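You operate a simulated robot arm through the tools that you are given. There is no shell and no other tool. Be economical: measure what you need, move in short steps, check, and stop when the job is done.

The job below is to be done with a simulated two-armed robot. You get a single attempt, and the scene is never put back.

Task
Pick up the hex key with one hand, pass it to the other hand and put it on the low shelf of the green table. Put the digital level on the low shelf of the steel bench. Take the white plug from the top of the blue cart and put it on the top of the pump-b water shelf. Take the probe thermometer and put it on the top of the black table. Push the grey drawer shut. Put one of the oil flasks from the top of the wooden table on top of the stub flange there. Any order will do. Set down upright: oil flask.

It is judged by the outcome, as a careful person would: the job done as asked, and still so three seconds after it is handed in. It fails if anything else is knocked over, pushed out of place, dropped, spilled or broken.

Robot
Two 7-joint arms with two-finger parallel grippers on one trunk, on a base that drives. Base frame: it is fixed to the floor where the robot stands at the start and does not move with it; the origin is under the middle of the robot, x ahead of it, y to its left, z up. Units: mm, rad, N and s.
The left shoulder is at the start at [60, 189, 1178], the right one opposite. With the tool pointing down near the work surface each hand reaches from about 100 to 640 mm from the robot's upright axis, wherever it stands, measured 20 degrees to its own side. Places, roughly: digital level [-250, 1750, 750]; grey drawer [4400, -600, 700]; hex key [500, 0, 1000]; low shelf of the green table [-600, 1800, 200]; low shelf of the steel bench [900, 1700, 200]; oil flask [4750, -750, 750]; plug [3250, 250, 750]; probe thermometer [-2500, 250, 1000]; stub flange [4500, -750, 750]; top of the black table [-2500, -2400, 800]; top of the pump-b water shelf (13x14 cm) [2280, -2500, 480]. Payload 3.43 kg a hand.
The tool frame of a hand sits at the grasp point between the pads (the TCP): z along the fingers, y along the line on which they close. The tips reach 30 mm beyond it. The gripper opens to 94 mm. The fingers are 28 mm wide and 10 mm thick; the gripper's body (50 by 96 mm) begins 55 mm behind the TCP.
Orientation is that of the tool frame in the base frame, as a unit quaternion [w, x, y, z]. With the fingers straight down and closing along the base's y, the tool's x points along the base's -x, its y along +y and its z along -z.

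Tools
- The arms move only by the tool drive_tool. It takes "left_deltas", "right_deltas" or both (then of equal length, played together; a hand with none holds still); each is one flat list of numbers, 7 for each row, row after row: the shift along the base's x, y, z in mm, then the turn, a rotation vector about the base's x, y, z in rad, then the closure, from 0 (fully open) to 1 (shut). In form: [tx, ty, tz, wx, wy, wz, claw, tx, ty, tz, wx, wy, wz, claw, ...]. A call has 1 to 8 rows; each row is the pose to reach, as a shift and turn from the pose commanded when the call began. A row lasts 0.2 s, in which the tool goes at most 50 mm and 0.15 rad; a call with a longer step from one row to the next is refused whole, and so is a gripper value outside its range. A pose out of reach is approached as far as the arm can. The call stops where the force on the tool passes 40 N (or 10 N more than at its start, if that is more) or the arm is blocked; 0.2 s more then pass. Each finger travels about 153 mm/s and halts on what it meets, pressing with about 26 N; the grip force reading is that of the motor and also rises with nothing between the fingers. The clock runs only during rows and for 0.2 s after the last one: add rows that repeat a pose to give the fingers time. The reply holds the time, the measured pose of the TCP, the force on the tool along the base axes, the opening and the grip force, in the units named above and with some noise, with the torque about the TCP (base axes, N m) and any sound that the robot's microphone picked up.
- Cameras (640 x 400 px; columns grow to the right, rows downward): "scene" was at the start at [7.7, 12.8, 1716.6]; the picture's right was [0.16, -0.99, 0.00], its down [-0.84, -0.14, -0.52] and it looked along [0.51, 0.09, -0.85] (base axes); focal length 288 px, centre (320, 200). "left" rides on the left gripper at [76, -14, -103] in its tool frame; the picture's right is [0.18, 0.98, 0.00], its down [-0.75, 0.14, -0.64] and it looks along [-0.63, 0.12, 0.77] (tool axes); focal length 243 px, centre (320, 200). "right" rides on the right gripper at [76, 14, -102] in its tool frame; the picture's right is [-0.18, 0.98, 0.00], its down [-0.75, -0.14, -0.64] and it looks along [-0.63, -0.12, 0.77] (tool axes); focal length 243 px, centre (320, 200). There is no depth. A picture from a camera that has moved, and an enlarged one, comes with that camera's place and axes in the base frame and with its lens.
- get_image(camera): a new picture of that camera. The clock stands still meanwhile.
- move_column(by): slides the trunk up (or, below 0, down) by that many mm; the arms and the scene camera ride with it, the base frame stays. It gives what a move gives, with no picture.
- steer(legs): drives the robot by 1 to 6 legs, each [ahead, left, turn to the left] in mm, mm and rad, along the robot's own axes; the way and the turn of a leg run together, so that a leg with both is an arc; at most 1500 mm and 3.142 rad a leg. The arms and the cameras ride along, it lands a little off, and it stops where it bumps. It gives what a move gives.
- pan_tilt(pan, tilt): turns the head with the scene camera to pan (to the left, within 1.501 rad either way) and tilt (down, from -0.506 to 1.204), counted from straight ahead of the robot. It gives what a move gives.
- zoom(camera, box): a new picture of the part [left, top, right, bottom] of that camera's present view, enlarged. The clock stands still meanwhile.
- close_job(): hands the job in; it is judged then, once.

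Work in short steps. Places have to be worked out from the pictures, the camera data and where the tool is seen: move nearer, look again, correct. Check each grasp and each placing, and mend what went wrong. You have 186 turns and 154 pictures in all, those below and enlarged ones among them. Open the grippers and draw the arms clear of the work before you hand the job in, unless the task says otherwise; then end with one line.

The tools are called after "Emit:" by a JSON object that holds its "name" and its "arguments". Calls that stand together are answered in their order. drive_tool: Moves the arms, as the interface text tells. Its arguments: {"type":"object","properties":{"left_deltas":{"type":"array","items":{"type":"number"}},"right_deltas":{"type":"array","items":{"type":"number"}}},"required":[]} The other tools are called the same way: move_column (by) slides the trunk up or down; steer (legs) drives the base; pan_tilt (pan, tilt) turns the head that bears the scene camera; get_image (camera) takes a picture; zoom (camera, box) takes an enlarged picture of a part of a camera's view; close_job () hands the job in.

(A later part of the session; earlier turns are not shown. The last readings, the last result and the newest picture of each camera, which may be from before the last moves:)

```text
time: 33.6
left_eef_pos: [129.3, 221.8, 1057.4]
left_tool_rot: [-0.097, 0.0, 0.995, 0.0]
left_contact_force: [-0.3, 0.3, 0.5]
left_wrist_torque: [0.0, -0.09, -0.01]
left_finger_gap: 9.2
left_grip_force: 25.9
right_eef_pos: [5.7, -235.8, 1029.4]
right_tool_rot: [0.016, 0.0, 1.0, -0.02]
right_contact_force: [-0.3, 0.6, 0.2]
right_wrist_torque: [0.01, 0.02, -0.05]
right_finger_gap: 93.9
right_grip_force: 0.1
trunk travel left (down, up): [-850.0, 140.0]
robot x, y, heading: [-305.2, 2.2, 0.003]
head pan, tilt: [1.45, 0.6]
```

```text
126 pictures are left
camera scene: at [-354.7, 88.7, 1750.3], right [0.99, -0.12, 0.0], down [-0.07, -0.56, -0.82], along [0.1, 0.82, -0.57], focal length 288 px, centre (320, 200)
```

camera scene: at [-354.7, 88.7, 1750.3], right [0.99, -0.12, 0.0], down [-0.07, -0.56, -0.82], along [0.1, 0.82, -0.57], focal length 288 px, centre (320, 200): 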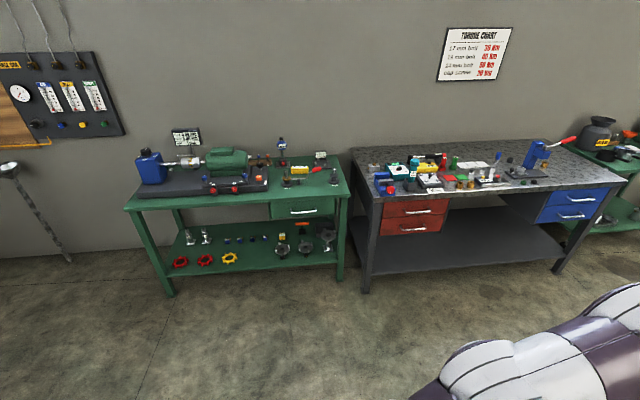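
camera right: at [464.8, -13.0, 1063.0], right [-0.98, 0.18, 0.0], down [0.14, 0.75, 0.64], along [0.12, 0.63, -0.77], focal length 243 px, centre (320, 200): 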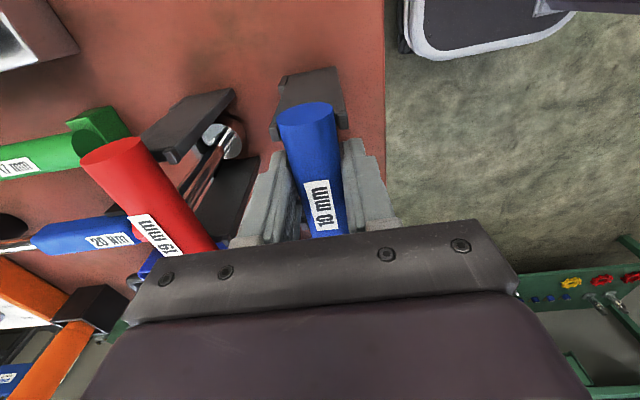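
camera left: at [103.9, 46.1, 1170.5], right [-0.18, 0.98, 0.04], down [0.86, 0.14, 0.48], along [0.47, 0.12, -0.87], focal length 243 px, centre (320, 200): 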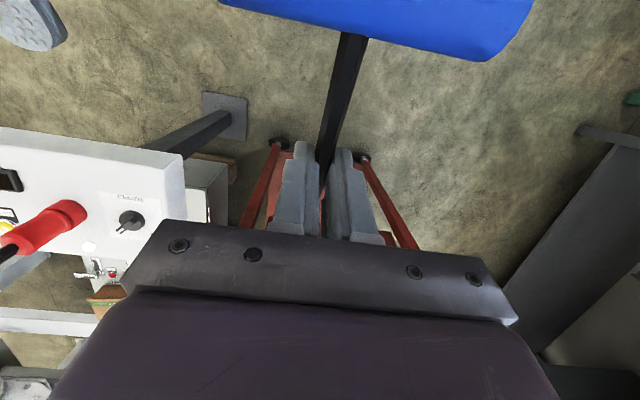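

The green table (left) and steel bench (right) stand along the left wall. I zoom to see the low shelf and the level.

Emit:
{"name": "zoom", "arguments": {"camera": "scene", "box": [120, 120, 360, 300]}}

Emit:
{"name": "zoom", "arguments": {"camera": "scene", "box": [340, 130, 640, 310]}}

```text
2.22 times, centred on (240, 210) of scene
camera zoom: at [-354.7, 88.7, 1750.3], right [0.99, -0.12, 0.0], down [-0.07, -0.56, -0.82], along [0.1, 0.82, -0.57], focal length 640 px, centre (498, 178)
```

zoom: 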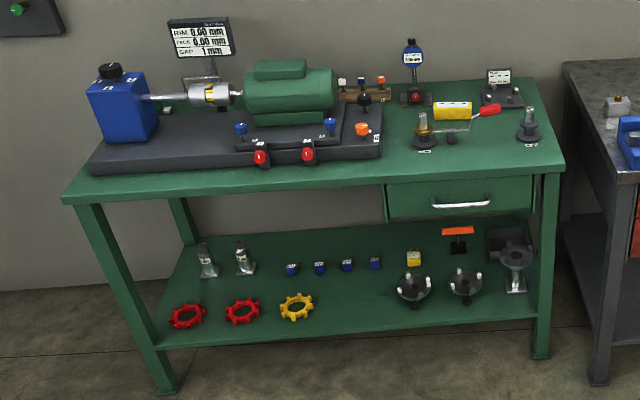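

```text
2.13 times, centred on (490, 220) of scene
camera zoom: at [-354.7, 88.7, 1750.3], right [0.99, -0.12, 0.0], down [-0.07, -0.56, -0.82], along [0.1, 0.82, -0.57], focal length 615 px, centre (-43, 157)
```

zoom: 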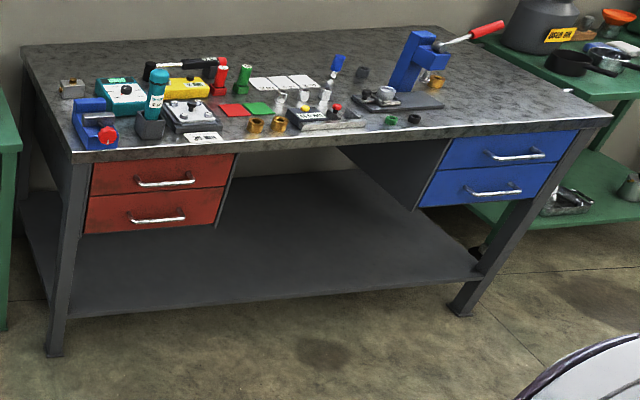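

Free spot on the green low shelf lies around x −640, y 1580–1780, z≈200. I turn to face the left wall and drive closer, with the head set forward.

Emit:
{"name": "steer", "arguments": {"legs": [[0, 0, 1.568], [800, 215, 0]]}}

Emit:
{"name": "pan_tilt", "arguments": {"pan": 0, "tilt": 0.75}}

Emit:
{"name": "get_image", "arguments": {"camera": "scene"}}

```text
time: 41.9
left_eef_pos: [-783.8, 1197.6, 1057.2]
left_tool_rot: [0.067, 0.715, -0.692, 0.069]
left_contact_force: [-0.5, 0.5, -2.0]
left_wrist_torque: [0.1, -0.01, 0.01]
left_finger_gap: 9.3
left_grip_force: 25.8
right_eef_pos: [-325.0, 1088.6, 1030.4]
right_tool_rot: [-0.026, 0.719, -0.695, 0.002]
right_contact_force: [0.0, 0.1, -0.1]
right_wrist_torque: [0.02, -0.02, -0.01]
right_finger_gap: 94.0
right_grip_force: 0.1
trunk travel left (down, up): [-850.0, 140.0]
robot x, y, heading: [-552.3, 770.2, 1.606]
head pan, tilt: [1.45, 0.6]
```

```text
time: 43.5
left_eef_pos: [-783.7, 1197.9, 1057.3]
left_tool_rot: [0.068, 0.716, -0.692, 0.07]
left_contact_force: [-0.3, -0.1, -1.1]
left_wrist_torque: [0.07, -0.02, 0.0]
left_finger_gap: 9.3
left_grip_force: 26.3
right_eef_pos: [-325.6, 1089.1, 1029.7]
right_tool_rot: [-0.025, 0.718, -0.696, 0.002]
right_contact_force: [-0.2, -0.2, -0.1]
right_wrist_torque: [0.02, -0.01, 0.02]
right_finger_gap: 94.0
right_grip_force: 0.0
trunk travel left (down, up): [-850.0, 140.0]
robot x, y, heading: [-551.2, 774.0, 1.606]
head pan, tilt: [0.0, 0.75]
```

```text
123 pictures are left
camera scene: at [-550.0, 795.8, 1737.4], right [1.0, 0.04, 0.0], down [0.02, -0.68, -0.73], along [-0.03, 0.73, -0.68], focal length 288 px, centre (320, 200)
```

scene: 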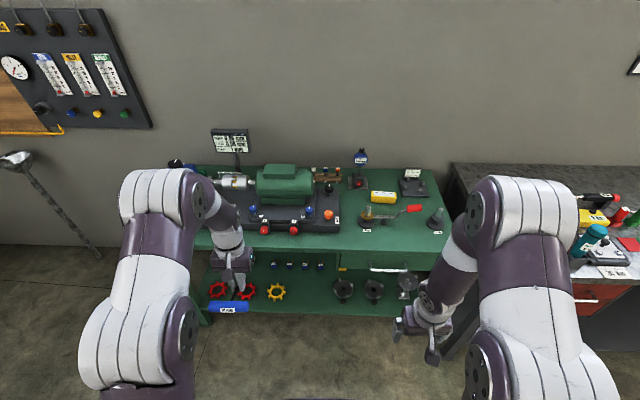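

The spot at about (−655, 1620, 200) is clear. I lower the trunk so the arm can go under the table top before driving in.

Emit:
{"name": "move_column", "arguments": {"by": -600}}

Emit:
{"name": "get_image", "arguments": {"camera": "scene"}}

Emit:
{"name": "get_image", "arguments": {"camera": "left"}}

```text
refused: -600 is not a number from -400 to 400
```

```text
122 pictures are left
camera scene: at [-550.0, 795.8, 1737.4], right [1.0, 0.04, 0.0], down [0.02, -0.68, -0.73], along [-0.03, 0.73, -0.68], focal length 288 px, centre (320, 200)
```

scene: 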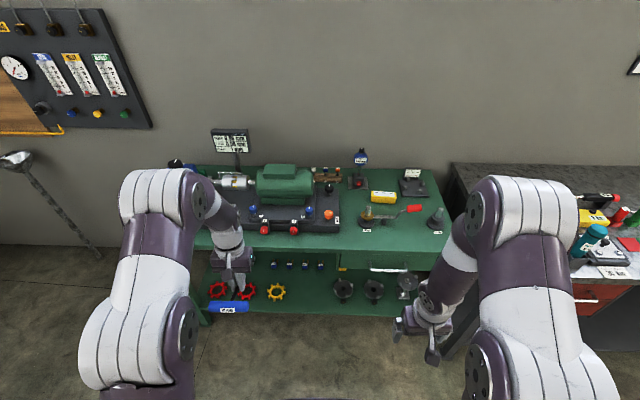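

```text
121 pictures are left
camera left: at [-768.1, 1143.6, 1171.9], right [-0.98, -0.21, 0.04], down [-0.17, 0.86, 0.48], along [-0.13, 0.47, -0.87], focal length 243 px, centre (320, 200)
```

left: 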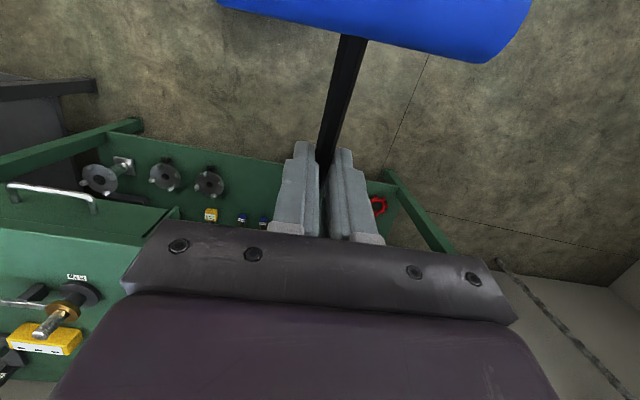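

The column takes at most 400 per step; I lower by 400 then 200.

Emit:
{"name": "move_column", "arguments": {"by": -400}}

Emit:
{"name": "move_column", "arguments": {"by": -200}}

Emit:
{"name": "get_image", "arguments": {"camera": "scene"}}

```text
time: 47.3
left_eef_pos: [-783.7, 1197.8, 655.5]
left_tool_rot: [0.068, 0.716, -0.692, 0.069]
left_contact_force: [-0.7, 0.3, -1.4]
left_wrist_torque: [0.1, 0.02, 0.0]
left_finger_gap: 9.3
left_grip_force: 26.1
right_eef_pos: [-324.4, 1088.6, 630.7]
right_tool_rot: [-0.026, 0.719, -0.695, 0.002]
right_contact_force: [-0.7, 0.1, -0.2]
right_wrist_torque: [0.0, -0.03, -0.01]
right_finger_gap: 94.1
right_grip_force: 0.1
trunk travel left (down, up): [-450.0, 540.0]
robot x, y, heading: [-550.4, 771.0, 1.607]
head pan, tilt: [0.0, 0.75]
```

```text
time: 49.5
left_eef_pos: [-782.5, 1197.7, 456.9]
left_tool_rot: [0.067, 0.716, -0.692, 0.07]
left_contact_force: [0.5, 0.0, -1.3]
left_wrist_torque: [0.1, 0.02, 0.02]
left_finger_gap: 9.1
left_grip_force: 25.9
right_eef_pos: [-323.9, 1089.4, 429.9]
right_tool_rot: [-0.026, 0.718, -0.695, 0.002]
right_contact_force: [-0.1, 0.3, 0.2]
right_wrist_torque: [-0.01, 0.02, 0.0]
right_finger_gap: 93.9
right_grip_force: 0.0
trunk travel left (down, up): [-250.0, 740.0]
robot x, y, heading: [-549.5, 773.0, 1.603]
head pan, tilt: [0.0, 0.75]
```

```text
120 pictures are left
camera scene: at [-549.9, 795.8, 1137.5], right [1.0, 0.04, 0.0], down [0.02, -0.68, -0.73], along [-0.03, 0.73, -0.68], focal length 288 px, centre (320, 200)
```

scene: 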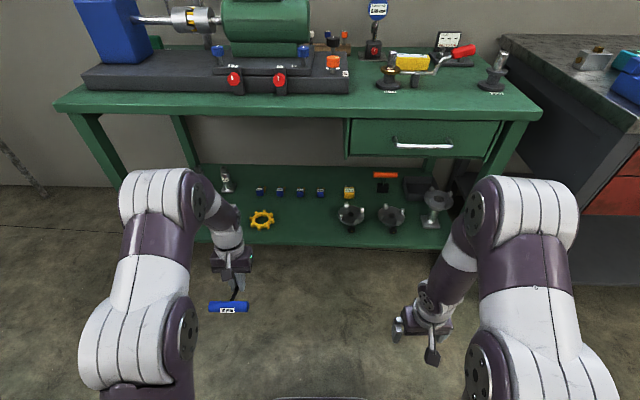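

Shelf front edge ≈ y 1543, z ≈ 180; free spot ≈ (−648, 1640). I pitch the left hand about 20° forward of vertical (making the key level) and shift it sideways over to x ≈ −650.

Emit:
{"name": "drive_tool", "arguments": {"left_deltas": [26, 0, 0, 0.11, 0, 0, 1, 52, 0, 0, 0.22, 0.005, 0, 1, 78, 0, 0, 0.33, 0.01, 0, 1, 104, 0, 0, 0.44, 0.015, 0, 1, 130, 0, 0, 0.55, 0.02, 0, 1, 130, 0, 0, 0.55, 0.02, 0, 1]}}

Emit:
{"name": "get_image", "arguments": {"camera": "left"}}

Emit:
{"name": "get_image", "arguments": {"camera": "scene"}}

```text
time: 50.9
left_eef_pos: [-653.5, 1198.3, 457.8]
left_tool_rot: [-0.123, 0.707, -0.685, -0.129]
left_contact_force: [0.6, -0.2, -0.9]
left_wrist_torque: [0.11, -0.01, 0.01]
left_finger_gap: 9.5
left_grip_force: 26.0
right_eef_pos: [-322.4, 1089.2, 430.7]
right_tool_rot: [-0.026, 0.719, -0.695, 0.002]
right_contact_force: [-0.5, 0.6, 0.0]
right_wrist_torque: [-0.02, 0.02, 0.0]
right_finger_gap: 94.0
right_grip_force: 0.1
trunk travel left (down, up): [-250.0, 740.0]
robot x, y, heading: [-549.9, 767.6, 1.606]
head pan, tilt: [0.0, 0.75]
```

```text
119 pictures are left
camera left: at [-636.3, 1091.7, 527.0], right [-0.98, -0.2, -0.06], down [-0.16, 0.48, 0.87], along [-0.15, 0.86, -0.5], focal length 243 px, centre (320, 200)
```

left: 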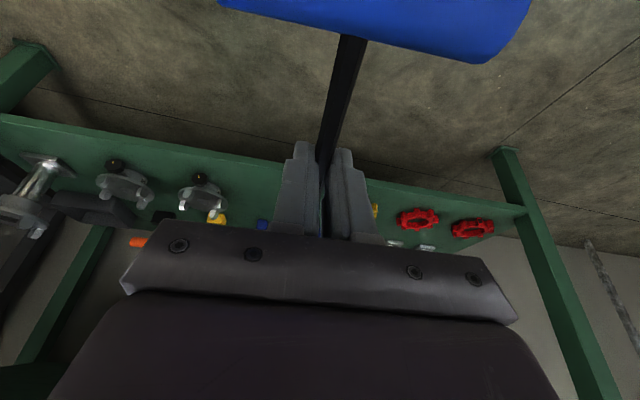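

```text
118 pictures are left
camera scene: at [-549.8, 795.6, 1137.4], right [1.0, 0.04, 0.0], down [0.02, -0.68, -0.73], along [-0.03, 0.73, -0.68], focal length 288 px, centre (320, 200)
```

scene: 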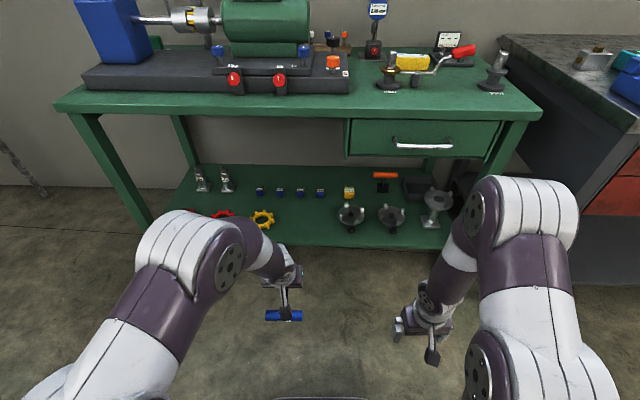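

Looks good. I lower the trunk another 200 and drive in 300, then check clearance.

Emit:
{"name": "move_column", "arguments": {"by": -190}}

Emit:
{"name": "steer", "arguments": {"legs": [[0, 0, -0.035], [300, 10, 0]]}}

Emit:
{"name": "get_image", "arguments": {"camera": "scene"}}

Emit:
{"name": "get_image", "arguments": {"camera": "left"}}

```text
time: 53.0
left_eef_pos: [-655.6, 1197.7, 269.6]
left_tool_rot: [-0.123, 0.708, -0.684, -0.128]
left_contact_force: [-0.2, -0.7, -0.6]
left_wrist_torque: [0.12, 0.01, 0.02]
left_finger_gap: 9.2
left_grip_force: 26.4
right_eef_pos: [-323.5, 1089.3, 240.3]
right_tool_rot: [-0.026, 0.718, -0.695, 0.003]
right_contact_force: [0.0, -0.3, -0.5]
right_wrist_torque: [0.03, 0.01, -0.02]
right_finger_gap: 94.0
right_grip_force: 0.1
trunk travel left (down, up): [-60.0, 930.0]
robot x, y, heading: [-547.6, 772.7, 1.608]
head pan, tilt: [0.0, 0.75]
```

```text
time: 55.4
left_eef_pos: [-650.2, 1499.3, 268.4]
left_tool_rot: [0.126, -0.695, 0.696, 0.125]
left_contact_force: [0.2, -0.1, -1.2]
left_wrist_torque: [0.1, 0.01, -0.01]
left_finger_gap: 9.2
left_grip_force: 25.9
right_eef_pos: [-323.2, 1378.8, 240.4]
right_tool_rot: [0.026, -0.707, 0.707, -0.003]
right_contact_force: [-0.1, -0.4, -0.1]
right_wrist_torque: [-0.02, -0.01, -0.04]
right_finger_gap: 94.0
right_grip_force: 0.1
trunk travel left (down, up): [-60.0, 930.0]
robot x, y, heading: [-557.3, 1064.9, 1.58]
head pan, tilt: [0.0, 0.75]
```

```text
117 pictures are left
camera scene: at [-559.3, 1092.6, 947.4], right [1.0, 0.0, 0.0], down [0.0, -0.68, -0.73], along [0.0, 0.73, -0.68], focal length 288 px, centre (320, 200)
```

scene: 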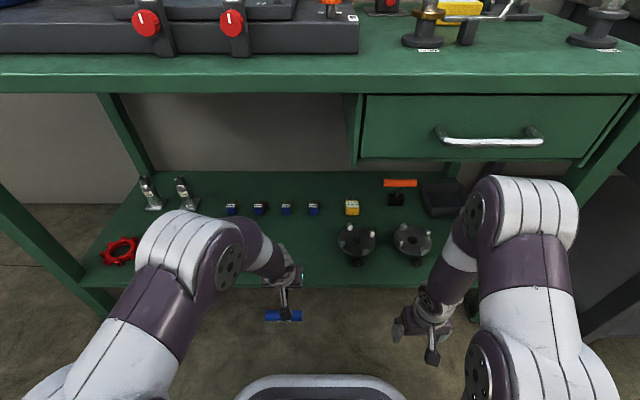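

```text
116 pictures are left
camera left: at [-636.1, 1391.2, 336.8], right [-0.98, -0.17, -0.06], down [-0.14, 0.48, 0.86], along [-0.12, 0.86, -0.5], focal length 243 px, centre (320, 200)
```

left: 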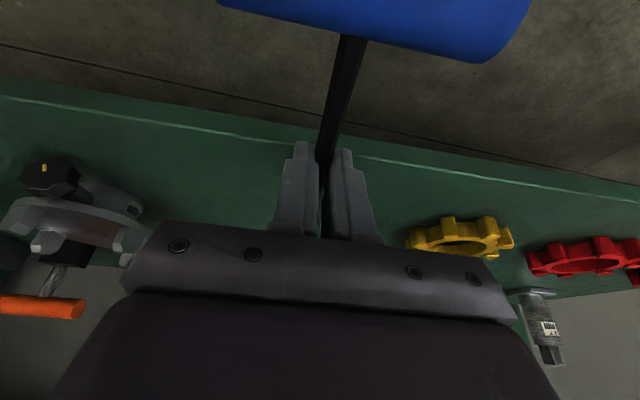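

Clear under the table. I pull the right hand back a little, so it stays out from the shelf, then drive in another 135.

Emit:
{"name": "drive_tool", "arguments": {"right_deltas": [0, -40, 20, 0, 0, 0, 0, 0, -80, 40, 0, 0, 0, 0, 0, -100, 60, 0, 0, 0, 0]}}

Emit:
{"name": "steer", "arguments": {"legs": [[138, 0, 0]]}}

Emit:
{"name": "get_image", "arguments": {"camera": "scene"}}

Emit:
{"name": "get_image", "arguments": {"camera": "left"}}

```text
time: 55.9
left_eef_pos: [-649.7, 1498.3, 267.7]
left_tool_rot: [0.125, -0.696, 0.696, 0.125]
left_contact_force: [-0.6, -0.8, -0.9]
left_wrist_torque: [0.05, -0.01, 0.01]
left_finger_gap: 9.4
left_grip_force: 25.5
right_eef_pos: [-320.6, 1335.6, 272.3]
right_tool_rot: [0.04, -0.706, 0.707, 0.012]
right_contact_force: [1.8, 2.7, 2.4]
right_wrist_torque: [-0.51, 0.11, 0.04]
right_finger_gap: 94.2
right_grip_force: 0.1
trunk travel left (down, up): [-60.0, 930.0]
robot x, y, heading: [-557.9, 1066.2, 1.57]
head pan, tilt: [0.0, 0.75]
stopped in row 2 (right hand): the force on the tool passed its limit at 106 N (the readings are from after the stop); the commanded pose is now the measured one
```

```text
time: 57.2
left_eef_pos: [-650.3, 1631.4, 267.4]
left_tool_rot: [0.125, -0.695, 0.697, 0.125]
left_contact_force: [-0.5, -1.2, -0.5]
left_wrist_torque: [0.09, -0.03, 0.0]
left_finger_gap: 9.2
left_grip_force: 26.0
right_eef_pos: [-321.6, 1467.4, 270.7]
right_tool_rot: [-0.04, 0.707, -0.706, -0.011]
right_contact_force: [2.6, 7.2, -0.3]
right_wrist_torque: [-0.72, 0.25, 0.18]
right_finger_gap: 94.0
right_grip_force: 0.1
trunk travel left (down, up): [-60.0, 930.0]
robot x, y, heading: [-561.6, 1202.4, 1.568]
head pan, tilt: [0.0, 0.75]
```

```text
115 pictures are left
camera scene: at [-559.4, 1226.0, 947.4], right [1.0, 0.0, 0.0], down [0.0, -0.68, -0.73], along [0.0, 0.73, -0.68], focal length 288 px, centre (320, 200)
```

scene: 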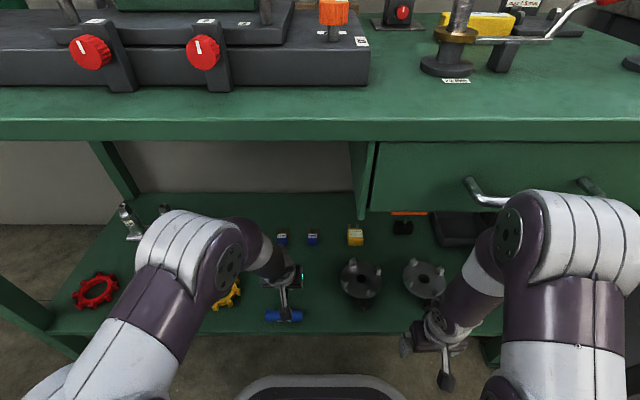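

```text
114 pictures are left
camera left: at [-635.9, 1524.6, 336.8], right [-0.98, -0.17, -0.06], down [-0.14, 0.48, 0.86], along [-0.12, 0.86, -0.5], focal length 243 px, centre (320, 200)
```

left: 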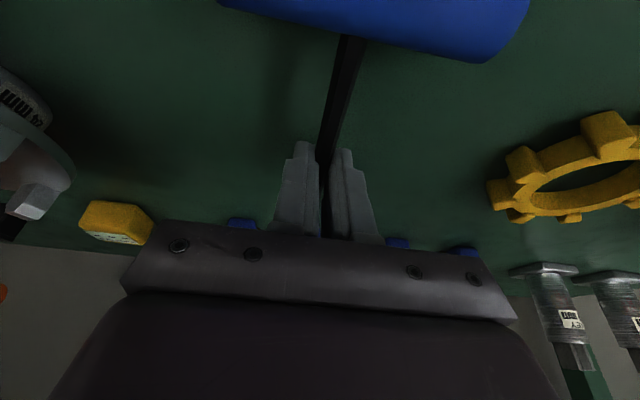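

The key's handle would overhang the shelf edge here, so I reach the left arm 95 mm further in, and ease the right hand forward off the robot's own base.

Emit:
{"name": "drive_tool", "arguments": {"left_deltas": [0, 32, -8, 0, 0, 0, 1, 0, 64, -16, 0, 0, 0, 1, 0, 95, -20, 0, 0, 0, 1, 0, 95, -20, 0, 0, 0, 1], "right_deltas": [0, 8, 0, 0, 0, 0, 0, 0, 16, 0, 0, 0, 0, 0, 0, 22, 0, 0, 0, 0, 0, 0, 22, 0, 0, 0, 0, 0]}}

Emit:
{"name": "get_image", "arguments": {"camera": "scene"}}

Emit:
{"name": "get_image", "arguments": {"camera": "left"}}

```text
time: 58.1
left_eef_pos: [-648.5, 1728.7, 253.1]
left_tool_rot: [0.13, -0.695, 0.695, 0.13]
left_contact_force: [-0.6, -5.6, 23.5]
left_wrist_torque: [-0.91, 0.03, 0.09]
left_finger_gap: 9.1
left_grip_force: 25.6
right_eef_pos: [-320.4, 1489.0, 269.7]
right_tool_rot: [-0.04, 0.707, -0.706, -0.012]
right_contact_force: [0.1, -0.3, -0.4]
right_wrist_torque: [0.01, 0.0, 0.0]
right_finger_gap: 94.2
right_grip_force: 0.2
trunk travel left (down, up): [-60.0, 930.0]
robot x, y, heading: [-558.1, 1201.1, 1.572]
head pan, tilt: [0.0, 0.75]
stopped in row 4 (left hand): the force on the tool passed its limit at 69 N (the readings are from after the stop); the commanded pose is now the measured one
```

```text
113 pictures are left
camera scene: at [-559.1, 1223.9, 947.5], right [1.0, 0.0, 0.0], down [0.0, -0.68, -0.73], along [0.0, 0.73, -0.68], focal length 288 px, centre (320, 200)
```

scene: 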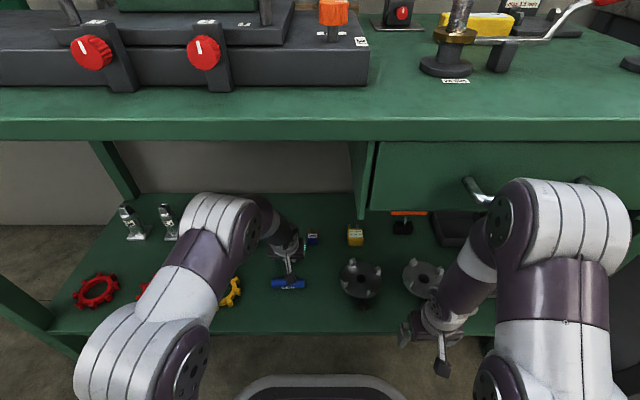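

```text
112 pictures are left
camera left: at [-634.5, 1620.3, 320.9], right [-0.98, -0.17, -0.07], down [-0.14, 0.47, 0.87], along [-0.12, 0.87, -0.49], focal length 243 px, centre (320, 200)
```

left: 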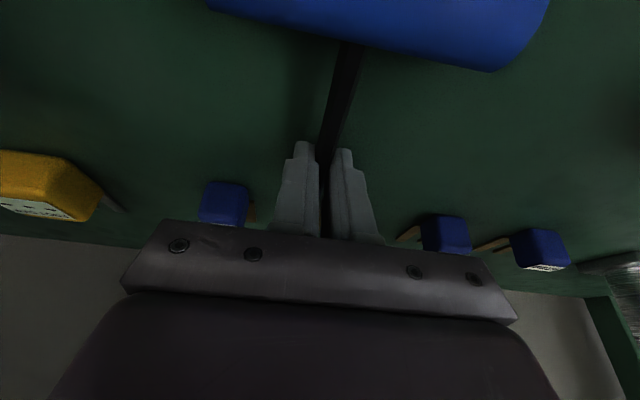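

The key met the shelf (upward force, lever toward the handle; shelf ≈ z 212). I open the left gripper, lift 70 mm, and look.

Emit:
{"name": "drive_tool", "arguments": {"left_deltas": [0, 0, 0, 0, 0, 0, 0.8, 0, 0, 0, 0, 0, 0, 0.5, 0, 0, 0, 0, 0, 0, 0.4, 0, 0, 0, 0, 0, 0, 0.4, 0, 0, 25, 0, 0, 0, 0.4, 0, 0, 50, 0, 0, 0, 0.4, 0, 0, 75, 0, 0, 0, 0.4]}}

Emit:
{"name": "get_image", "arguments": {"camera": "left"}}

```text
time: 58.9
left_eef_pos: [-646.0, 1728.3, 252.4]
left_tool_rot: [0.131, -0.694, 0.696, 0.129]
left_contact_force: [9.7, -13.3, 19.4]
left_wrist_torque: [-0.5, 0.22, 0.49]
left_finger_gap: 50.9
left_grip_force: 0.1
right_eef_pos: [-320.1, 1488.5, 271.4]
right_tool_rot: [0.041, -0.706, 0.707, 0.012]
right_contact_force: [-0.1, 0.4, 0.4]
right_wrist_torque: [0.03, -0.04, -0.01]
right_finger_gap: 94.0
right_grip_force: 0.0
trunk travel left (down, up): [-60.0, 930.0]
robot x, y, heading: [-560.0, 1197.2, 1.567]
head pan, tilt: [0.0, 0.75]
stopped in row 4 (left hand): the force on the tool passed its limit at 40 N (the readings are from after the stop); the commanded pose is now the measured one
```

```text
111 pictures are left
camera left: at [-632.3, 1620.1, 320.8], right [-0.98, -0.17, -0.07], down [-0.14, 0.47, 0.87], along [-0.12, 0.87, -0.49], focal length 243 px, centre (320, 200)
```

left: 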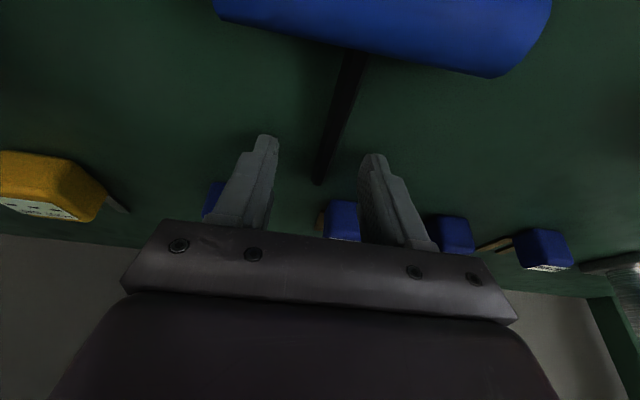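

The key lies free on the shelf; the fingertips are pressing the shelf. I lift now.

Emit:
{"name": "drive_tool", "arguments": {"left_deltas": [0, 0, 15, 0, 0, 0, 0.4, 0, 0, 35, 0, 0, 0, 0.4, 0, -10, 60, 0, 0, 0, 0.4, 0, -30, 75, 0, 0, 0, 0.4]}}

Emit:
{"name": "get_image", "arguments": {"camera": "left"}}

Emit:
{"name": "get_image", "arguments": {"camera": "scene"}}

```text
time: 59.9
left_eef_pos: [-647.5, 1698.3, 326.7]
left_tool_rot: [0.129, -0.694, 0.696, 0.128]
left_contact_force: [0.2, -0.6, -0.9]
left_wrist_torque: [0.0, -0.01, 0.03]
left_finger_gap: 56.2
left_grip_force: 0.0
right_eef_pos: [-320.3, 1489.6, 270.0]
right_tool_rot: [0.041, -0.706, 0.707, 0.012]
right_contact_force: [0.2, 0.1, -0.2]
right_wrist_torque: [-0.03, 0.0, -0.01]
right_finger_gap: 94.1
right_grip_force: 0.1
trunk travel left (down, up): [-60.0, 930.0]
robot x, y, heading: [-558.8, 1197.5, 1.568]
head pan, tilt: [0.0, 0.75]
```

```text
110 pictures are left
camera left: at [-633.6, 1589.7, 394.3], right [-0.98, -0.17, -0.07], down [-0.14, 0.47, 0.87], along [-0.12, 0.86, -0.49], focal length 243 px, centre (320, 200)
```

left: 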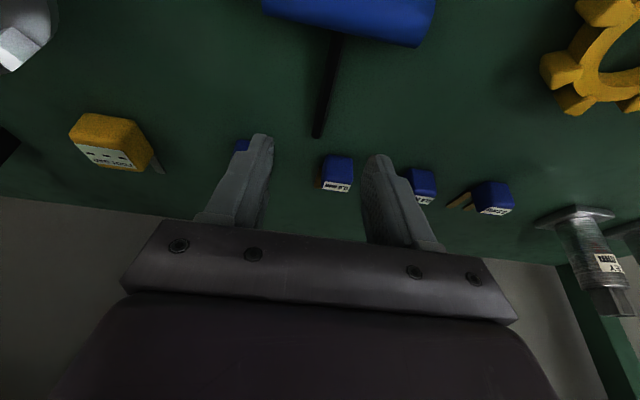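

```text
109 pictures are left
camera scene: at [-559.1, 1225.8, 947.4], right [1.0, 0.0, 0.0], down [0.0, -0.68, -0.73], along [0.0, 0.73, -0.68], focal length 288 px, centre (320, 200)
```

scene: 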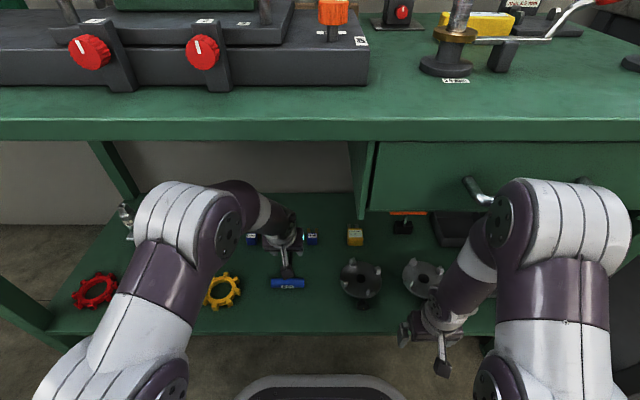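

The hex key is resting on the green low shelf. I back out straight and raise the trunk to look at the digital level.

Emit:
{"name": "steer", "arguments": {"legs": [[-400, 0, 0]]}}

Emit:
{"name": "move_column", "arguments": {"by": 400}}

Emit:
{"name": "move_column", "arguments": {"by": 300}}

Emit:
{"name": "zoom", "arguments": {"camera": "scene", "box": [300, 100, 500, 330]}}

```text
time: 62.5
left_eef_pos: [-647.4, 1291.0, 325.4]
left_tool_rot: [0.129, -0.694, 0.697, 0.127]
left_contact_force: [-0.2, 0.7, 0.3]
left_wrist_torque: [-0.02, 0.0, 0.03]
left_finger_gap: 56.3
left_grip_force: 0.0
right_eef_pos: [-320.5, 1081.0, 270.9]
right_tool_rot: [0.041, -0.705, 0.708, 0.012]
right_contact_force: [0.4, -1.3, 0.7]
right_wrist_torque: [-0.01, -0.03, 0.01]
right_finger_gap: 94.2
right_grip_force: 0.0
trunk travel left (down, up): [-60.0, 930.0]
robot x, y, heading: [-559.5, 798.6, 1.566]
head pan, tilt: [0.0, 0.75]
```

```text
time: 66.3
left_eef_pos: [-646.6, 1290.6, 726.2]
left_tool_rot: [0.13, -0.694, 0.697, 0.129]
left_contact_force: [0.6, -0.2, 0.1]
left_wrist_torque: [0.01, -0.02, 0.0]
left_finger_gap: 56.3
left_grip_force: 0.1
right_eef_pos: [-319.6, 1082.0, 670.6]
right_tool_rot: [0.039, -0.706, 0.707, 0.012]
right_contact_force: [0.3, 0.4, 0.1]
right_wrist_torque: [-0.01, 0.0, 0.03]
right_finger_gap: 94.1
right_grip_force: 0.1
trunk travel left (down, up): [-460.0, 530.0]
robot x, y, heading: [-561.8, 793.2, 1.571]
head pan, tilt: [0.0, 0.75]
```

```text
time: 69.3
left_eef_pos: [-646.7, 1290.9, 1026.2]
left_tool_rot: [0.13, -0.694, 0.697, 0.128]
left_contact_force: [-1.0, 0.0, -0.2]
left_wrist_torque: [0.0, 0.02, 0.0]
left_finger_gap: 56.3
left_grip_force: 0.0
right_eef_pos: [-320.4, 1081.2, 970.9]
right_tool_rot: [0.04, -0.705, 0.708, 0.012]
right_contact_force: [-0.4, 0.2, 0.5]
right_wrist_torque: [-0.02, -0.01, 0.0]
right_finger_gap: 93.9
right_grip_force: 0.1
trunk travel left (down, up): [-760.0, 230.0]
robot x, y, heading: [-560.3, 791.9, 1.569]
head pan, tilt: [0.0, 0.75]
```

```text
1.74 times, centred on (400, 215) of scene
camera zoom: at [-559.4, 818.7, 1647.4], right [1.0, 0.0, 0.0], down [0.0, -0.68, -0.73], along [0.0, 0.73, -0.68], focal length 501 px, centre (181, 174)
```

zoom: 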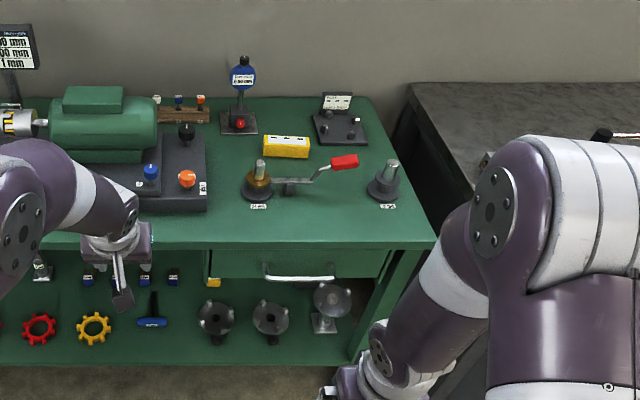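

I zoom in tightly on candidates for the digital level.

Emit:
{"name": "zoom", "arguments": {"camera": "scene", "box": [375, 125, 445, 225]}}

```text
4.00 times, centred on (410, 175) of scene
camera zoom: at [-559.4, 818.7, 1647.4], right [1.0, 0.0, 0.0], down [0.0, -0.68, -0.73], along [0.0, 0.73, -0.68], focal length 1153 px, centre (-40, 300)
```

zoom: 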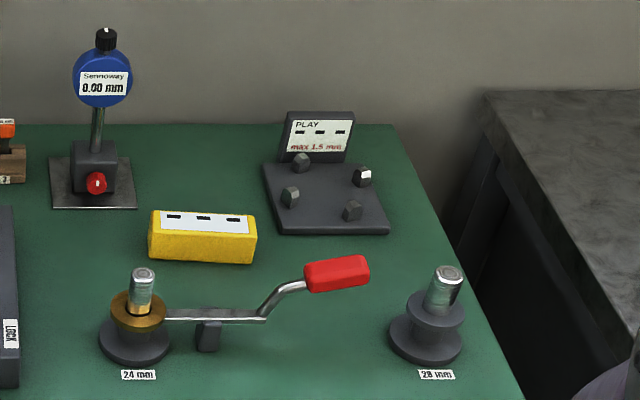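

The yellow block with the white display is the digital level, at about (−282, 1842) on the table top. I shift the robot right to face it, and prepare: left hand back and up, right hand straightened.

Emit:
{"name": "steer", "arguments": {"legs": [[0, -180, 0]]}}

Emit:
{"name": "drive_tool", "arguments": {"right_deltas": [0, 20, 10, -0.073, 0.039, 0.004, 0, 0, 40, 20, -0.073, 0.039, 0.004, 0, 0, 60, 30, -0.073, 0.039, 0.004, 0, 0, 80, 40, -0.073, 0.039, 0.004, 0, 0, 80, 40, -0.073, 0.039, 0.004, 0], "left_deltas": [0, -45, 10, -0.07, 0, 0, 0, 0, -90, 20, -0.14, 0, 0, 0, 0, -135, 30, -0.21, 0, 0, 0, 0, -180, 40, -0.28, 0, 0, 0, 0, -220, 50, -0.35, 0, 0, 0]}}

Emit:
{"name": "drive_tool", "arguments": {"right_deltas": [-10, 12, 0, 0, 0, 0.15, 0, -20, 24, 0, 0, 0, 0.3, 0, -30, 36, 0, 0, 0, 0.45, 0, -40, 48, 0, 0, 0, 0.6, 0, -50, 60, 0, 0, 0, 0.75, 0, -60, 72, 0, 0, 0, 0.9, 0, -70, 84, 0, 0, 0, 1.05, 0, -80, 96, 0, 0, 0, 1.2, 0]}}

Emit:
{"name": "drive_tool", "arguments": {"right_deltas": [0, 0, 0, 0, 0, 0.13, 0, 0, 0, 0, 0, 0, 0.26, 0, 0, 0, 0, 0, 0, 0.371, 0, 0, 0, 0, 0, 0, 0.371, 0]}}

Emit:
{"name": "get_image", "arguments": {"camera": "scene"}}

```text
time: 70.8
left_eef_pos: [-459.5, 1289.9, 1025.2]
left_tool_rot: [0.13, -0.695, 0.695, 0.128]
left_contact_force: [-0.3, 1.0, 0.3]
left_wrist_torque: [-0.01, 0.01, 0.02]
left_finger_gap: 56.3
left_grip_force: 0.2
right_eef_pos: [-133.3, 1082.1, 970.5]
right_tool_rot: [-0.04, 0.708, -0.705, -0.012]
right_contact_force: [2.0, -0.2, -0.9]
right_wrist_torque: [0.0, 0.0, 0.04]
right_finger_gap: 93.8
right_grip_force: 0.1
trunk travel left (down, up): [-760.0, 230.0]
robot x, y, heading: [-368.1, 795.8, 1.573]
head pan, tilt: [0.0, 0.75]
```

```text
time: 72.0
left_eef_pos: [-463.1, 1066.8, 1072.9]
left_tool_rot: [-0.006, 0.707, -0.707, -0.005]
left_contact_force: [-0.5, 0.6, 0.2]
left_wrist_torque: [0.01, -0.02, 0.0]
left_finger_gap: 94.0
left_grip_force: 0.1
right_eef_pos: [-132.5, 1160.9, 1010.2]
right_tool_rot: [0.0, 0.709, -0.705, 0.0]
right_contact_force: [0.1, -1.1, 0.1]
right_wrist_torque: [0.01, -0.02, 0.0]
right_finger_gap: 94.0
right_grip_force: 0.0
right hand out of reach, approached as far as the arm can: row 1
trunk travel left (down, up): [-760.0, 230.0]
robot x, y, heading: [-376.2, 794.5, 1.575]
head pan, tilt: [0.0, 0.75]
```

```text
time: 73.8
left_eef_pos: [-463.5, 1069.3, 1072.4]
left_tool_rot: [-0.006, 0.707, -0.707, -0.004]
left_contact_force: [-0.1, -0.5, -0.6]
left_wrist_torque: [0.02, 0.0, 0.02]
left_finger_gap: 93.9
left_grip_force: 0.2
right_eef_pos: [-214.3, 1261.0, 1010.9]
right_tool_rot: [0.0, 0.984, -0.18, 0.0]
right_contact_force: [-0.2, 0.0, 0.3]
right_wrist_torque: [0.01, 0.01, -0.04]
right_finger_gap: 94.1
right_grip_force: 0.0
trunk travel left (down, up): [-760.0, 230.0]
robot x, y, heading: [-371.9, 796.5, 1.567]
head pan, tilt: [0.0, 0.75]
```

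```text
time: 74.8
left_eef_pos: [-462.8, 1069.4, 1073.2]
left_tool_rot: [0.006, -0.707, 0.708, 0.005]
left_contact_force: [1.2, 0.4, 0.0]
left_wrist_torque: [-0.02, -0.02, 0.02]
left_finger_gap: 93.9
left_grip_force: 0.0
right_eef_pos: [-213.0, 1259.8, 1011.3]
right_tool_rot: [-0.001, 1.0, 0.003, 0.0]
right_contact_force: [-0.2, 0.1, 0.7]
right_wrist_torque: [0.02, -0.03, -0.01]
right_finger_gap: 94.1
right_grip_force: 0.0
trunk travel left (down, up): [-760.0, 230.0]
robot x, y, heading: [-371.7, 789.3, 1.57]
head pan, tilt: [0.0, 0.75]
```

```text
106 pictures are left
camera scene: at [-371.3, 818.7, 1647.4], right [1.0, 0.0, 0.0], down [0.0, -0.68, -0.73], along [0.0, 0.73, -0.68], focal length 288 px, centre (320, 200)
```

scene: 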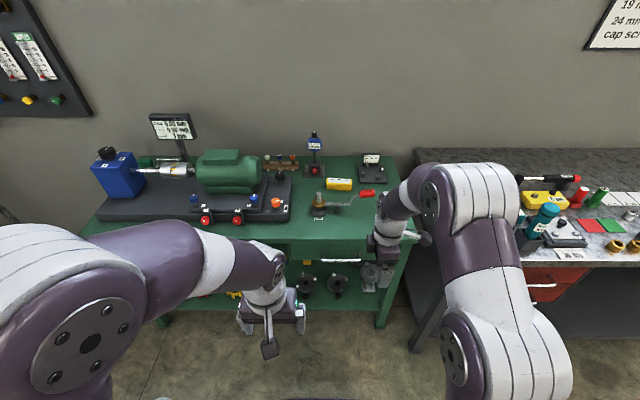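

Triangulated level top centre: (−285, 1824, 812). I drive forward 460 with the hands high, then look with the right camera.

Emit:
{"name": "steer", "arguments": {"legs": [[460, 0, 0]]}}

Emit:
{"name": "drive_tool", "arguments": {"right_deltas": [-20, 10, -15, 0, 0, 0, 0, -40, 20, -30, 0, 0, 0, 0, -60, 40, -45, 0, 0, 0, 0, -70, 60, -60, 0, 0, 0, 0, -70, 60, -60, 0, 0, 0, 0]}}

Emit:
{"name": "get_image", "arguments": {"camera": "right"}}

Emit:
{"name": "get_image", "arguments": {"camera": "scene"}}

```text
time: 77.5
left_eef_pos: [-463.6, 1513.7, 1073.2]
left_tool_rot: [0.006, -0.707, 0.707, 0.005]
left_contact_force: [-0.1, 0.7, 0.5]
left_wrist_torque: [0.01, 0.03, -0.01]
left_finger_gap: 94.1
left_grip_force: 0.0
right_eef_pos: [-213.9, 1705.6, 1011.2]
right_tool_rot: [0.0, 1.0, 0.003, 0.0]
right_contact_force: [0.5, 0.9, 0.3]
right_wrist_torque: [0.03, -0.01, -0.01]
right_finger_gap: 94.0
right_grip_force: 0.0
trunk travel left (down, up): [-760.0, 230.0]
robot x, y, heading: [-370.9, 1238.7, 1.573]
head pan, tilt: [0.0, 0.75]
```

```text
time: 78.7
left_eef_pos: [-464.7, 1515.8, 1073.6]
left_tool_rot: [0.007, -0.707, 0.707, 0.005]
left_contact_force: [-0.1, -0.3, 0.1]
left_wrist_torque: [0.0, 0.0, 0.0]
left_finger_gap: 93.9
left_grip_force: 0.1
right_eef_pos: [-283.4, 1765.9, 954.1]
right_tool_rot: [0.0, 1.0, 0.003, 0.0]
right_contact_force: [-0.1, -0.5, 0.9]
right_wrist_torque: [0.0, 0.03, 0.01]
right_finger_gap: 94.0
right_grip_force: 0.1
trunk travel left (down, up): [-760.0, 230.0]
robot x, y, heading: [-374.8, 1240.4, 1.567]
head pan, tilt: [0.0, 0.75]
```

```text
105 pictures are left
camera right: at [-206.8, 1753.9, 1055.3], right [-0.18, -0.98, 0.0], down [-0.75, 0.14, 0.64], along [-0.63, 0.12, -0.77], focal length 243 px, centre (320, 200)
```

right: 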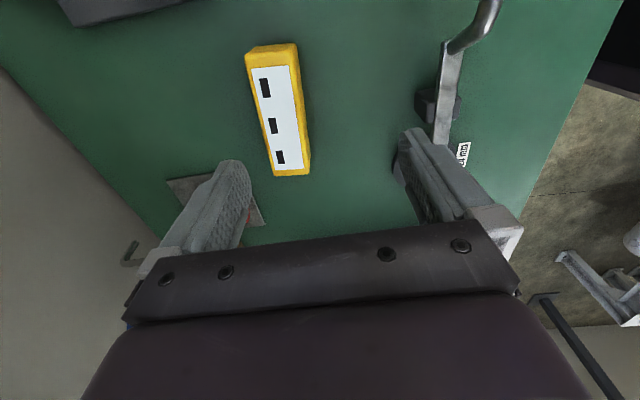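

```text
104 pictures are left
camera scene: at [-371.9, 1263.6, 1647.4], right [1.0, 0.0, 0.0], down [0.0, -0.68, -0.73], along [0.0, 0.73, -0.68], focal length 288 px, centre (320, 200)
```

scene: 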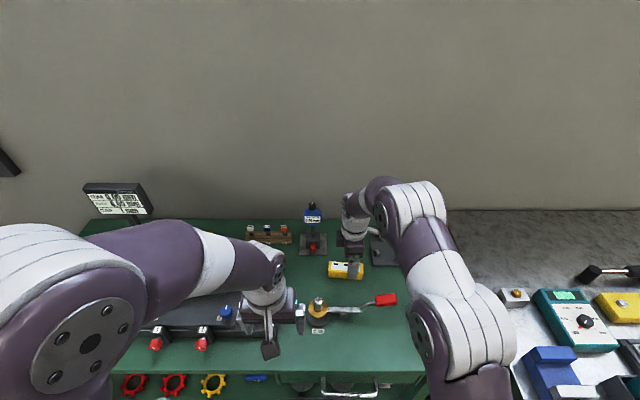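

Level centre ≈ (−296, 1811), long axis yawed about −0.15 rad, 38 mm wide. I align above it and descend to TCP z 818.

Emit:
{"name": "drive_tool", "arguments": {"right_deltas": [-6, 22, -30, 0, 0, -0.07, 0, -12, 45, -65, 0, 0, -0.15, 0, -12, 45, -100, 0, 0, -0.15, 0, -12, 45, -120, 0, 0, -0.15, 0, -12, 45, -136, 0, 0, -0.15, 0, -12, 45, -136, 0, 0, -0.15, 0]}}

Emit:
{"name": "get_image", "arguments": {"camera": "right"}}

```text
time: 79.9
left_eef_pos: [-464.2, 1514.3, 1072.4]
left_tool_rot: [-0.007, 0.707, -0.707, -0.005]
left_contact_force: [-1.1, 0.7, -0.6]
left_wrist_torque: [0.0, 0.0, -0.02]
left_finger_gap: 94.1
left_grip_force: 0.1
right_eef_pos: [-293.2, 1810.2, 829.2]
right_tool_rot: [0.001, 0.997, -0.072, 0.0]
right_contact_force: [2.3, -6.0, 26.7]
right_wrist_torque: [-1.97, 0.76, 0.24]
right_finger_gap: 93.2
right_grip_force: 0.1
trunk travel left (down, up): [-760.0, 230.0]
robot x, y, heading: [-374.9, 1239.3, 1.567]
head pan, tilt: [0.0, 0.75]
stopped in row 5 (right hand): the force on the tool passed its limit at 52 N (the readings are from after the stop); the commanded pose is now the measured one
```

```text
103 pictures are left
camera right: at [-220.3, 1786.4, 932.6], right [-0.32, -0.95, 0.0], down [-0.73, 0.25, 0.64], along [-0.61, 0.21, -0.77], focal length 243 px, centre (320, 200)
```

right: 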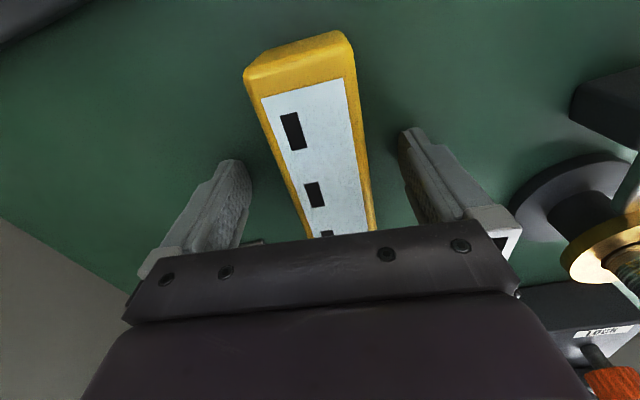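

Fingertips touched the table (so table top ≈ z 798). I rise 5 mm and close on the level, which sits centred between the fingers.

Emit:
{"name": "drive_tool", "arguments": {"right_deltas": [0, 0, 6, 0, 0, 0, 0, 0, 0, 6, 0, 0, 0, 0.3, 0, 0, 6, 0, 0, 0, 0.6, 0, 0, 6, 0, 0, 0, 0.9, 0, 0, 6, 0, 0, 0, 0.9, 0, 0, 6, 0, 0, 0, 0.9]}}

Emit:
{"name": "get_image", "arguments": {"camera": "right"}}

```text
time: 81.3
left_eef_pos: [-462.9, 1515.5, 1073.8]
left_tool_rot: [0.006, -0.707, 0.707, 0.005]
left_contact_force: [0.2, 0.5, 0.6]
left_wrist_torque: [0.02, -0.02, 0.0]
left_finger_gap: 94.0
left_grip_force: 0.1
right_eef_pos: [-293.3, 1811.9, 835.1]
right_tool_rot: [0.001, 0.997, -0.072, 0.001]
right_contact_force: [0.5, -0.4, 0.4]
right_wrist_torque: [-0.07, -0.07, -0.03]
right_finger_gap: 44.2
right_grip_force: 26.1
trunk travel left (down, up): [-760.0, 230.0]
robot x, y, heading: [-373.7, 1234.7, 1.57]
head pan, tilt: [0.0, 0.75]
```

```text
102 pictures are left
camera right: at [-220.1, 1788.1, 937.4], right [-0.32, -0.95, 0.0], down [-0.73, 0.25, 0.64], along [-0.61, 0.21, -0.77], focal length 243 px, centre (320, 200)
```

right: 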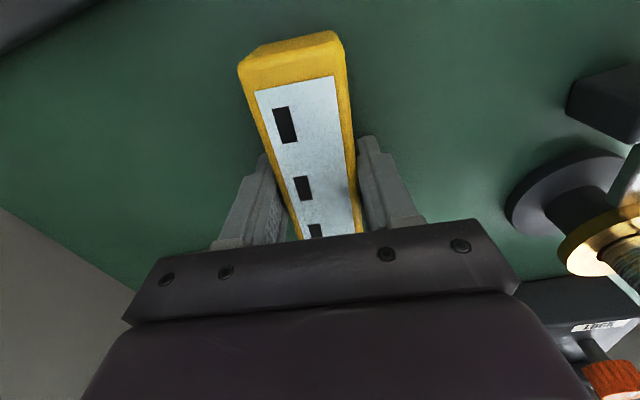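

Held (gap 44 mm). I lift straight up and back away from the table.

Emit:
{"name": "drive_tool", "arguments": {"right_deltas": [0, 0, 30, 0, 0, 0, 0.9, 0, 0, 70, 0, 0, 0, 0.9, 0, 0, 110, 0, 0, 0, 0.9, 0, 0, 140, 0, 0, 0, 0.9, 0, 0, 150, 0, 0, 0, 0.9]}}

Emit:
{"name": "steer", "arguments": {"legs": [[-500, 0, 0], [0, -1230, 0]]}}

Emit:
{"name": "get_image", "arguments": {"camera": "scene"}}

Emit:
{"name": "get_image", "arguments": {"camera": "right"}}

```text
time: 82.5
left_eef_pos: [-463.5, 1515.8, 1072.5]
left_tool_rot: [-0.006, 0.707, -0.707, -0.005]
left_contact_force: [0.0, 0.3, -0.6]
left_wrist_torque: [0.04, -0.02, -0.03]
left_finger_gap: 93.9
left_grip_force: 0.0
right_eef_pos: [-292.4, 1813.3, 986.4]
right_tool_rot: [0.0, 0.997, -0.072, 0.001]
right_contact_force: [0.1, 0.7, -2.3]
right_wrist_torque: [0.02, 0.0, -0.02]
right_finger_gap: 44.2
right_grip_force: 25.6
trunk travel left (down, up): [-760.0, 230.0]
robot x, y, heading: [-373.4, 1240.1, 1.573]
head pan, tilt: [0.0, 0.75]
```

```text
time: 91.4
left_eef_pos: [821.1, 1009.3, 1073.5]
left_tool_rot: [0.006, -0.702, 0.713, 0.005]
left_contact_force: [0.2, 0.1, 0.3]
left_wrist_torque: [-0.02, -0.02, 0.02]
left_finger_gap: 94.0
left_grip_force: 0.1
right_eef_pos: [998.3, 1304.5, 987.3]
right_tool_rot: [0.001, 0.997, -0.079, 0.0]
right_contact_force: [0.3, -0.4, -2.3]
right_wrist_torque: [-0.02, 0.05, 0.03]
right_finger_gap: 44.2
right_grip_force: 25.9
trunk travel left (down, up): [-760.0, 230.0]
robot x, y, heading: [909.6, 730.1, 1.555]
head pan, tilt: [0.0, 0.75]
```

```text
101 pictures are left
camera scene: at [908.8, 757.2, 1647.4], right [1.0, -0.01, 0.0], down [-0.01, -0.68, -0.73], along [0.01, 0.73, -0.68], focal length 288 px, centre (320, 200)
```

scene: 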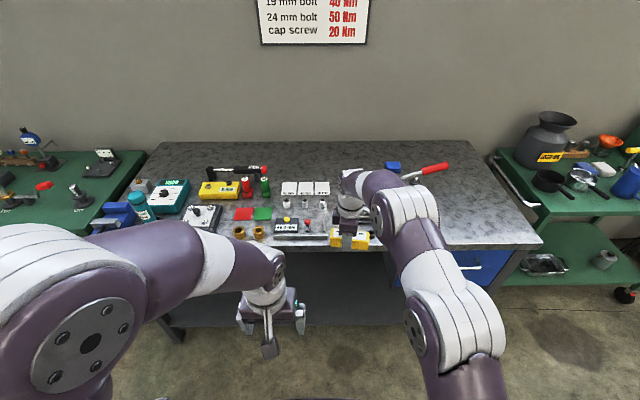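

```text
100 pictures are left
camera right: at [1070.4, 1279.9, 1089.3], right [-0.34, -0.94, 0.0], down [-0.72, 0.26, 0.64], along [-0.6, 0.22, -0.77], focal length 243 px, centre (320, 200)
```

right: 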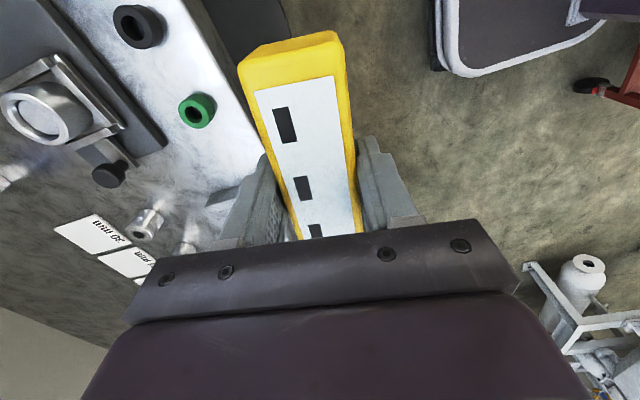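

I back off 250 and lower the trunk to look under the bench.

Emit:
{"name": "steer", "arguments": {"legs": [[-250, 0, 0.012]]}}

Emit:
{"name": "move_column", "arguments": {"by": -400}}

Emit:
{"name": "move_column", "arguments": {"by": -250}}

Emit:
{"name": "get_image", "arguments": {"camera": "scene"}}

```text
time: 93.1
left_eef_pos: [785.1, 798.3, 1043.9]
left_tool_rot: [-0.056, -0.705, 0.707, 0.01]
left_contact_force: [-24.7, 137.7, -72.1]
left_wrist_torque: [5.34, 3.88, 4.32]
left_finger_gap: 89.9
left_grip_force: 0.0
right_eef_pos: [972.9, 1121.4, 1005.8]
right_tool_rot: [-0.037, 0.997, -0.07, -0.003]
right_contact_force: [-0.1, -0.3, -1.8]
right_wrist_torque: [-0.06, -0.04, 0.0]
right_finger_gap: 43.9
right_grip_force: 26.4
trunk travel left (down, up): [-760.0, 230.0]
robot x, y, heading: [900.0, 607.6, 1.572]
head pan, tilt: [0.0, 0.75]
stopped in leg 1: the robot was blocked; the commanded pose is now the measured one
```

```text
time: 97.0
left_eef_pos: [789.6, 802.1, 649.2]
left_tool_rot: [-0.053, -0.703, 0.709, 0.008]
left_contact_force: [-0.3, 1.3, -0.9]
left_wrist_torque: [0.0, 0.03, -0.03]
left_finger_gap: 94.1
left_grip_force: 0.2
right_eef_pos: [978.1, 1129.0, 603.7]
right_tool_rot: [-0.035, 0.997, -0.071, -0.004]
right_contact_force: [-0.1, -0.1, -1.6]
right_wrist_torque: [0.02, 0.01, 0.01]
right_finger_gap: 44.2
right_grip_force: 26.1
trunk travel left (down, up): [-360.0, 630.0]
robot x, y, heading: [897.7, 606.8, 1.569]
head pan, tilt: [0.0, 0.75]
```

```text
time: 99.5
left_eef_pos: [790.5, 800.5, 399.5]
left_tool_rot: [-0.048, -0.703, 0.709, 0.009]
left_contact_force: [0.2, -0.3, 1.0]
left_wrist_torque: [0.0, 0.01, -0.01]
left_finger_gap: 94.2
left_grip_force: 0.0
right_eef_pos: [978.0, 1128.3, 353.1]
right_tool_rot: [-0.036, 0.997, -0.073, -0.004]
right_contact_force: [0.9, -0.2, -1.9]
right_wrist_torque: [-0.04, 0.02, 0.05]
right_finger_gap: 44.0
right_grip_force: 25.7
trunk travel left (down, up): [-110.0, 880.0]
robot x, y, heading: [899.0, 610.5, 1.571]
head pan, tilt: [0.0, 0.75]
```

```text
99 pictures are left
camera scene: at [898.9, 648.2, 999.4], right [1.0, 0.0, 0.0], down [0.0, -0.69, -0.72], along [0.0, 0.72, -0.69], focal length 288 px, centre (320, 200)
```

scene: 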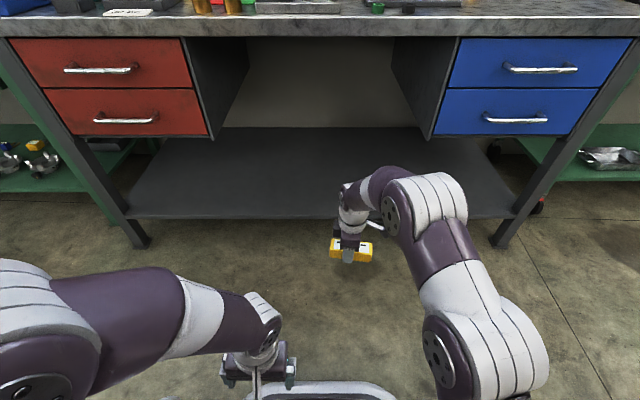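

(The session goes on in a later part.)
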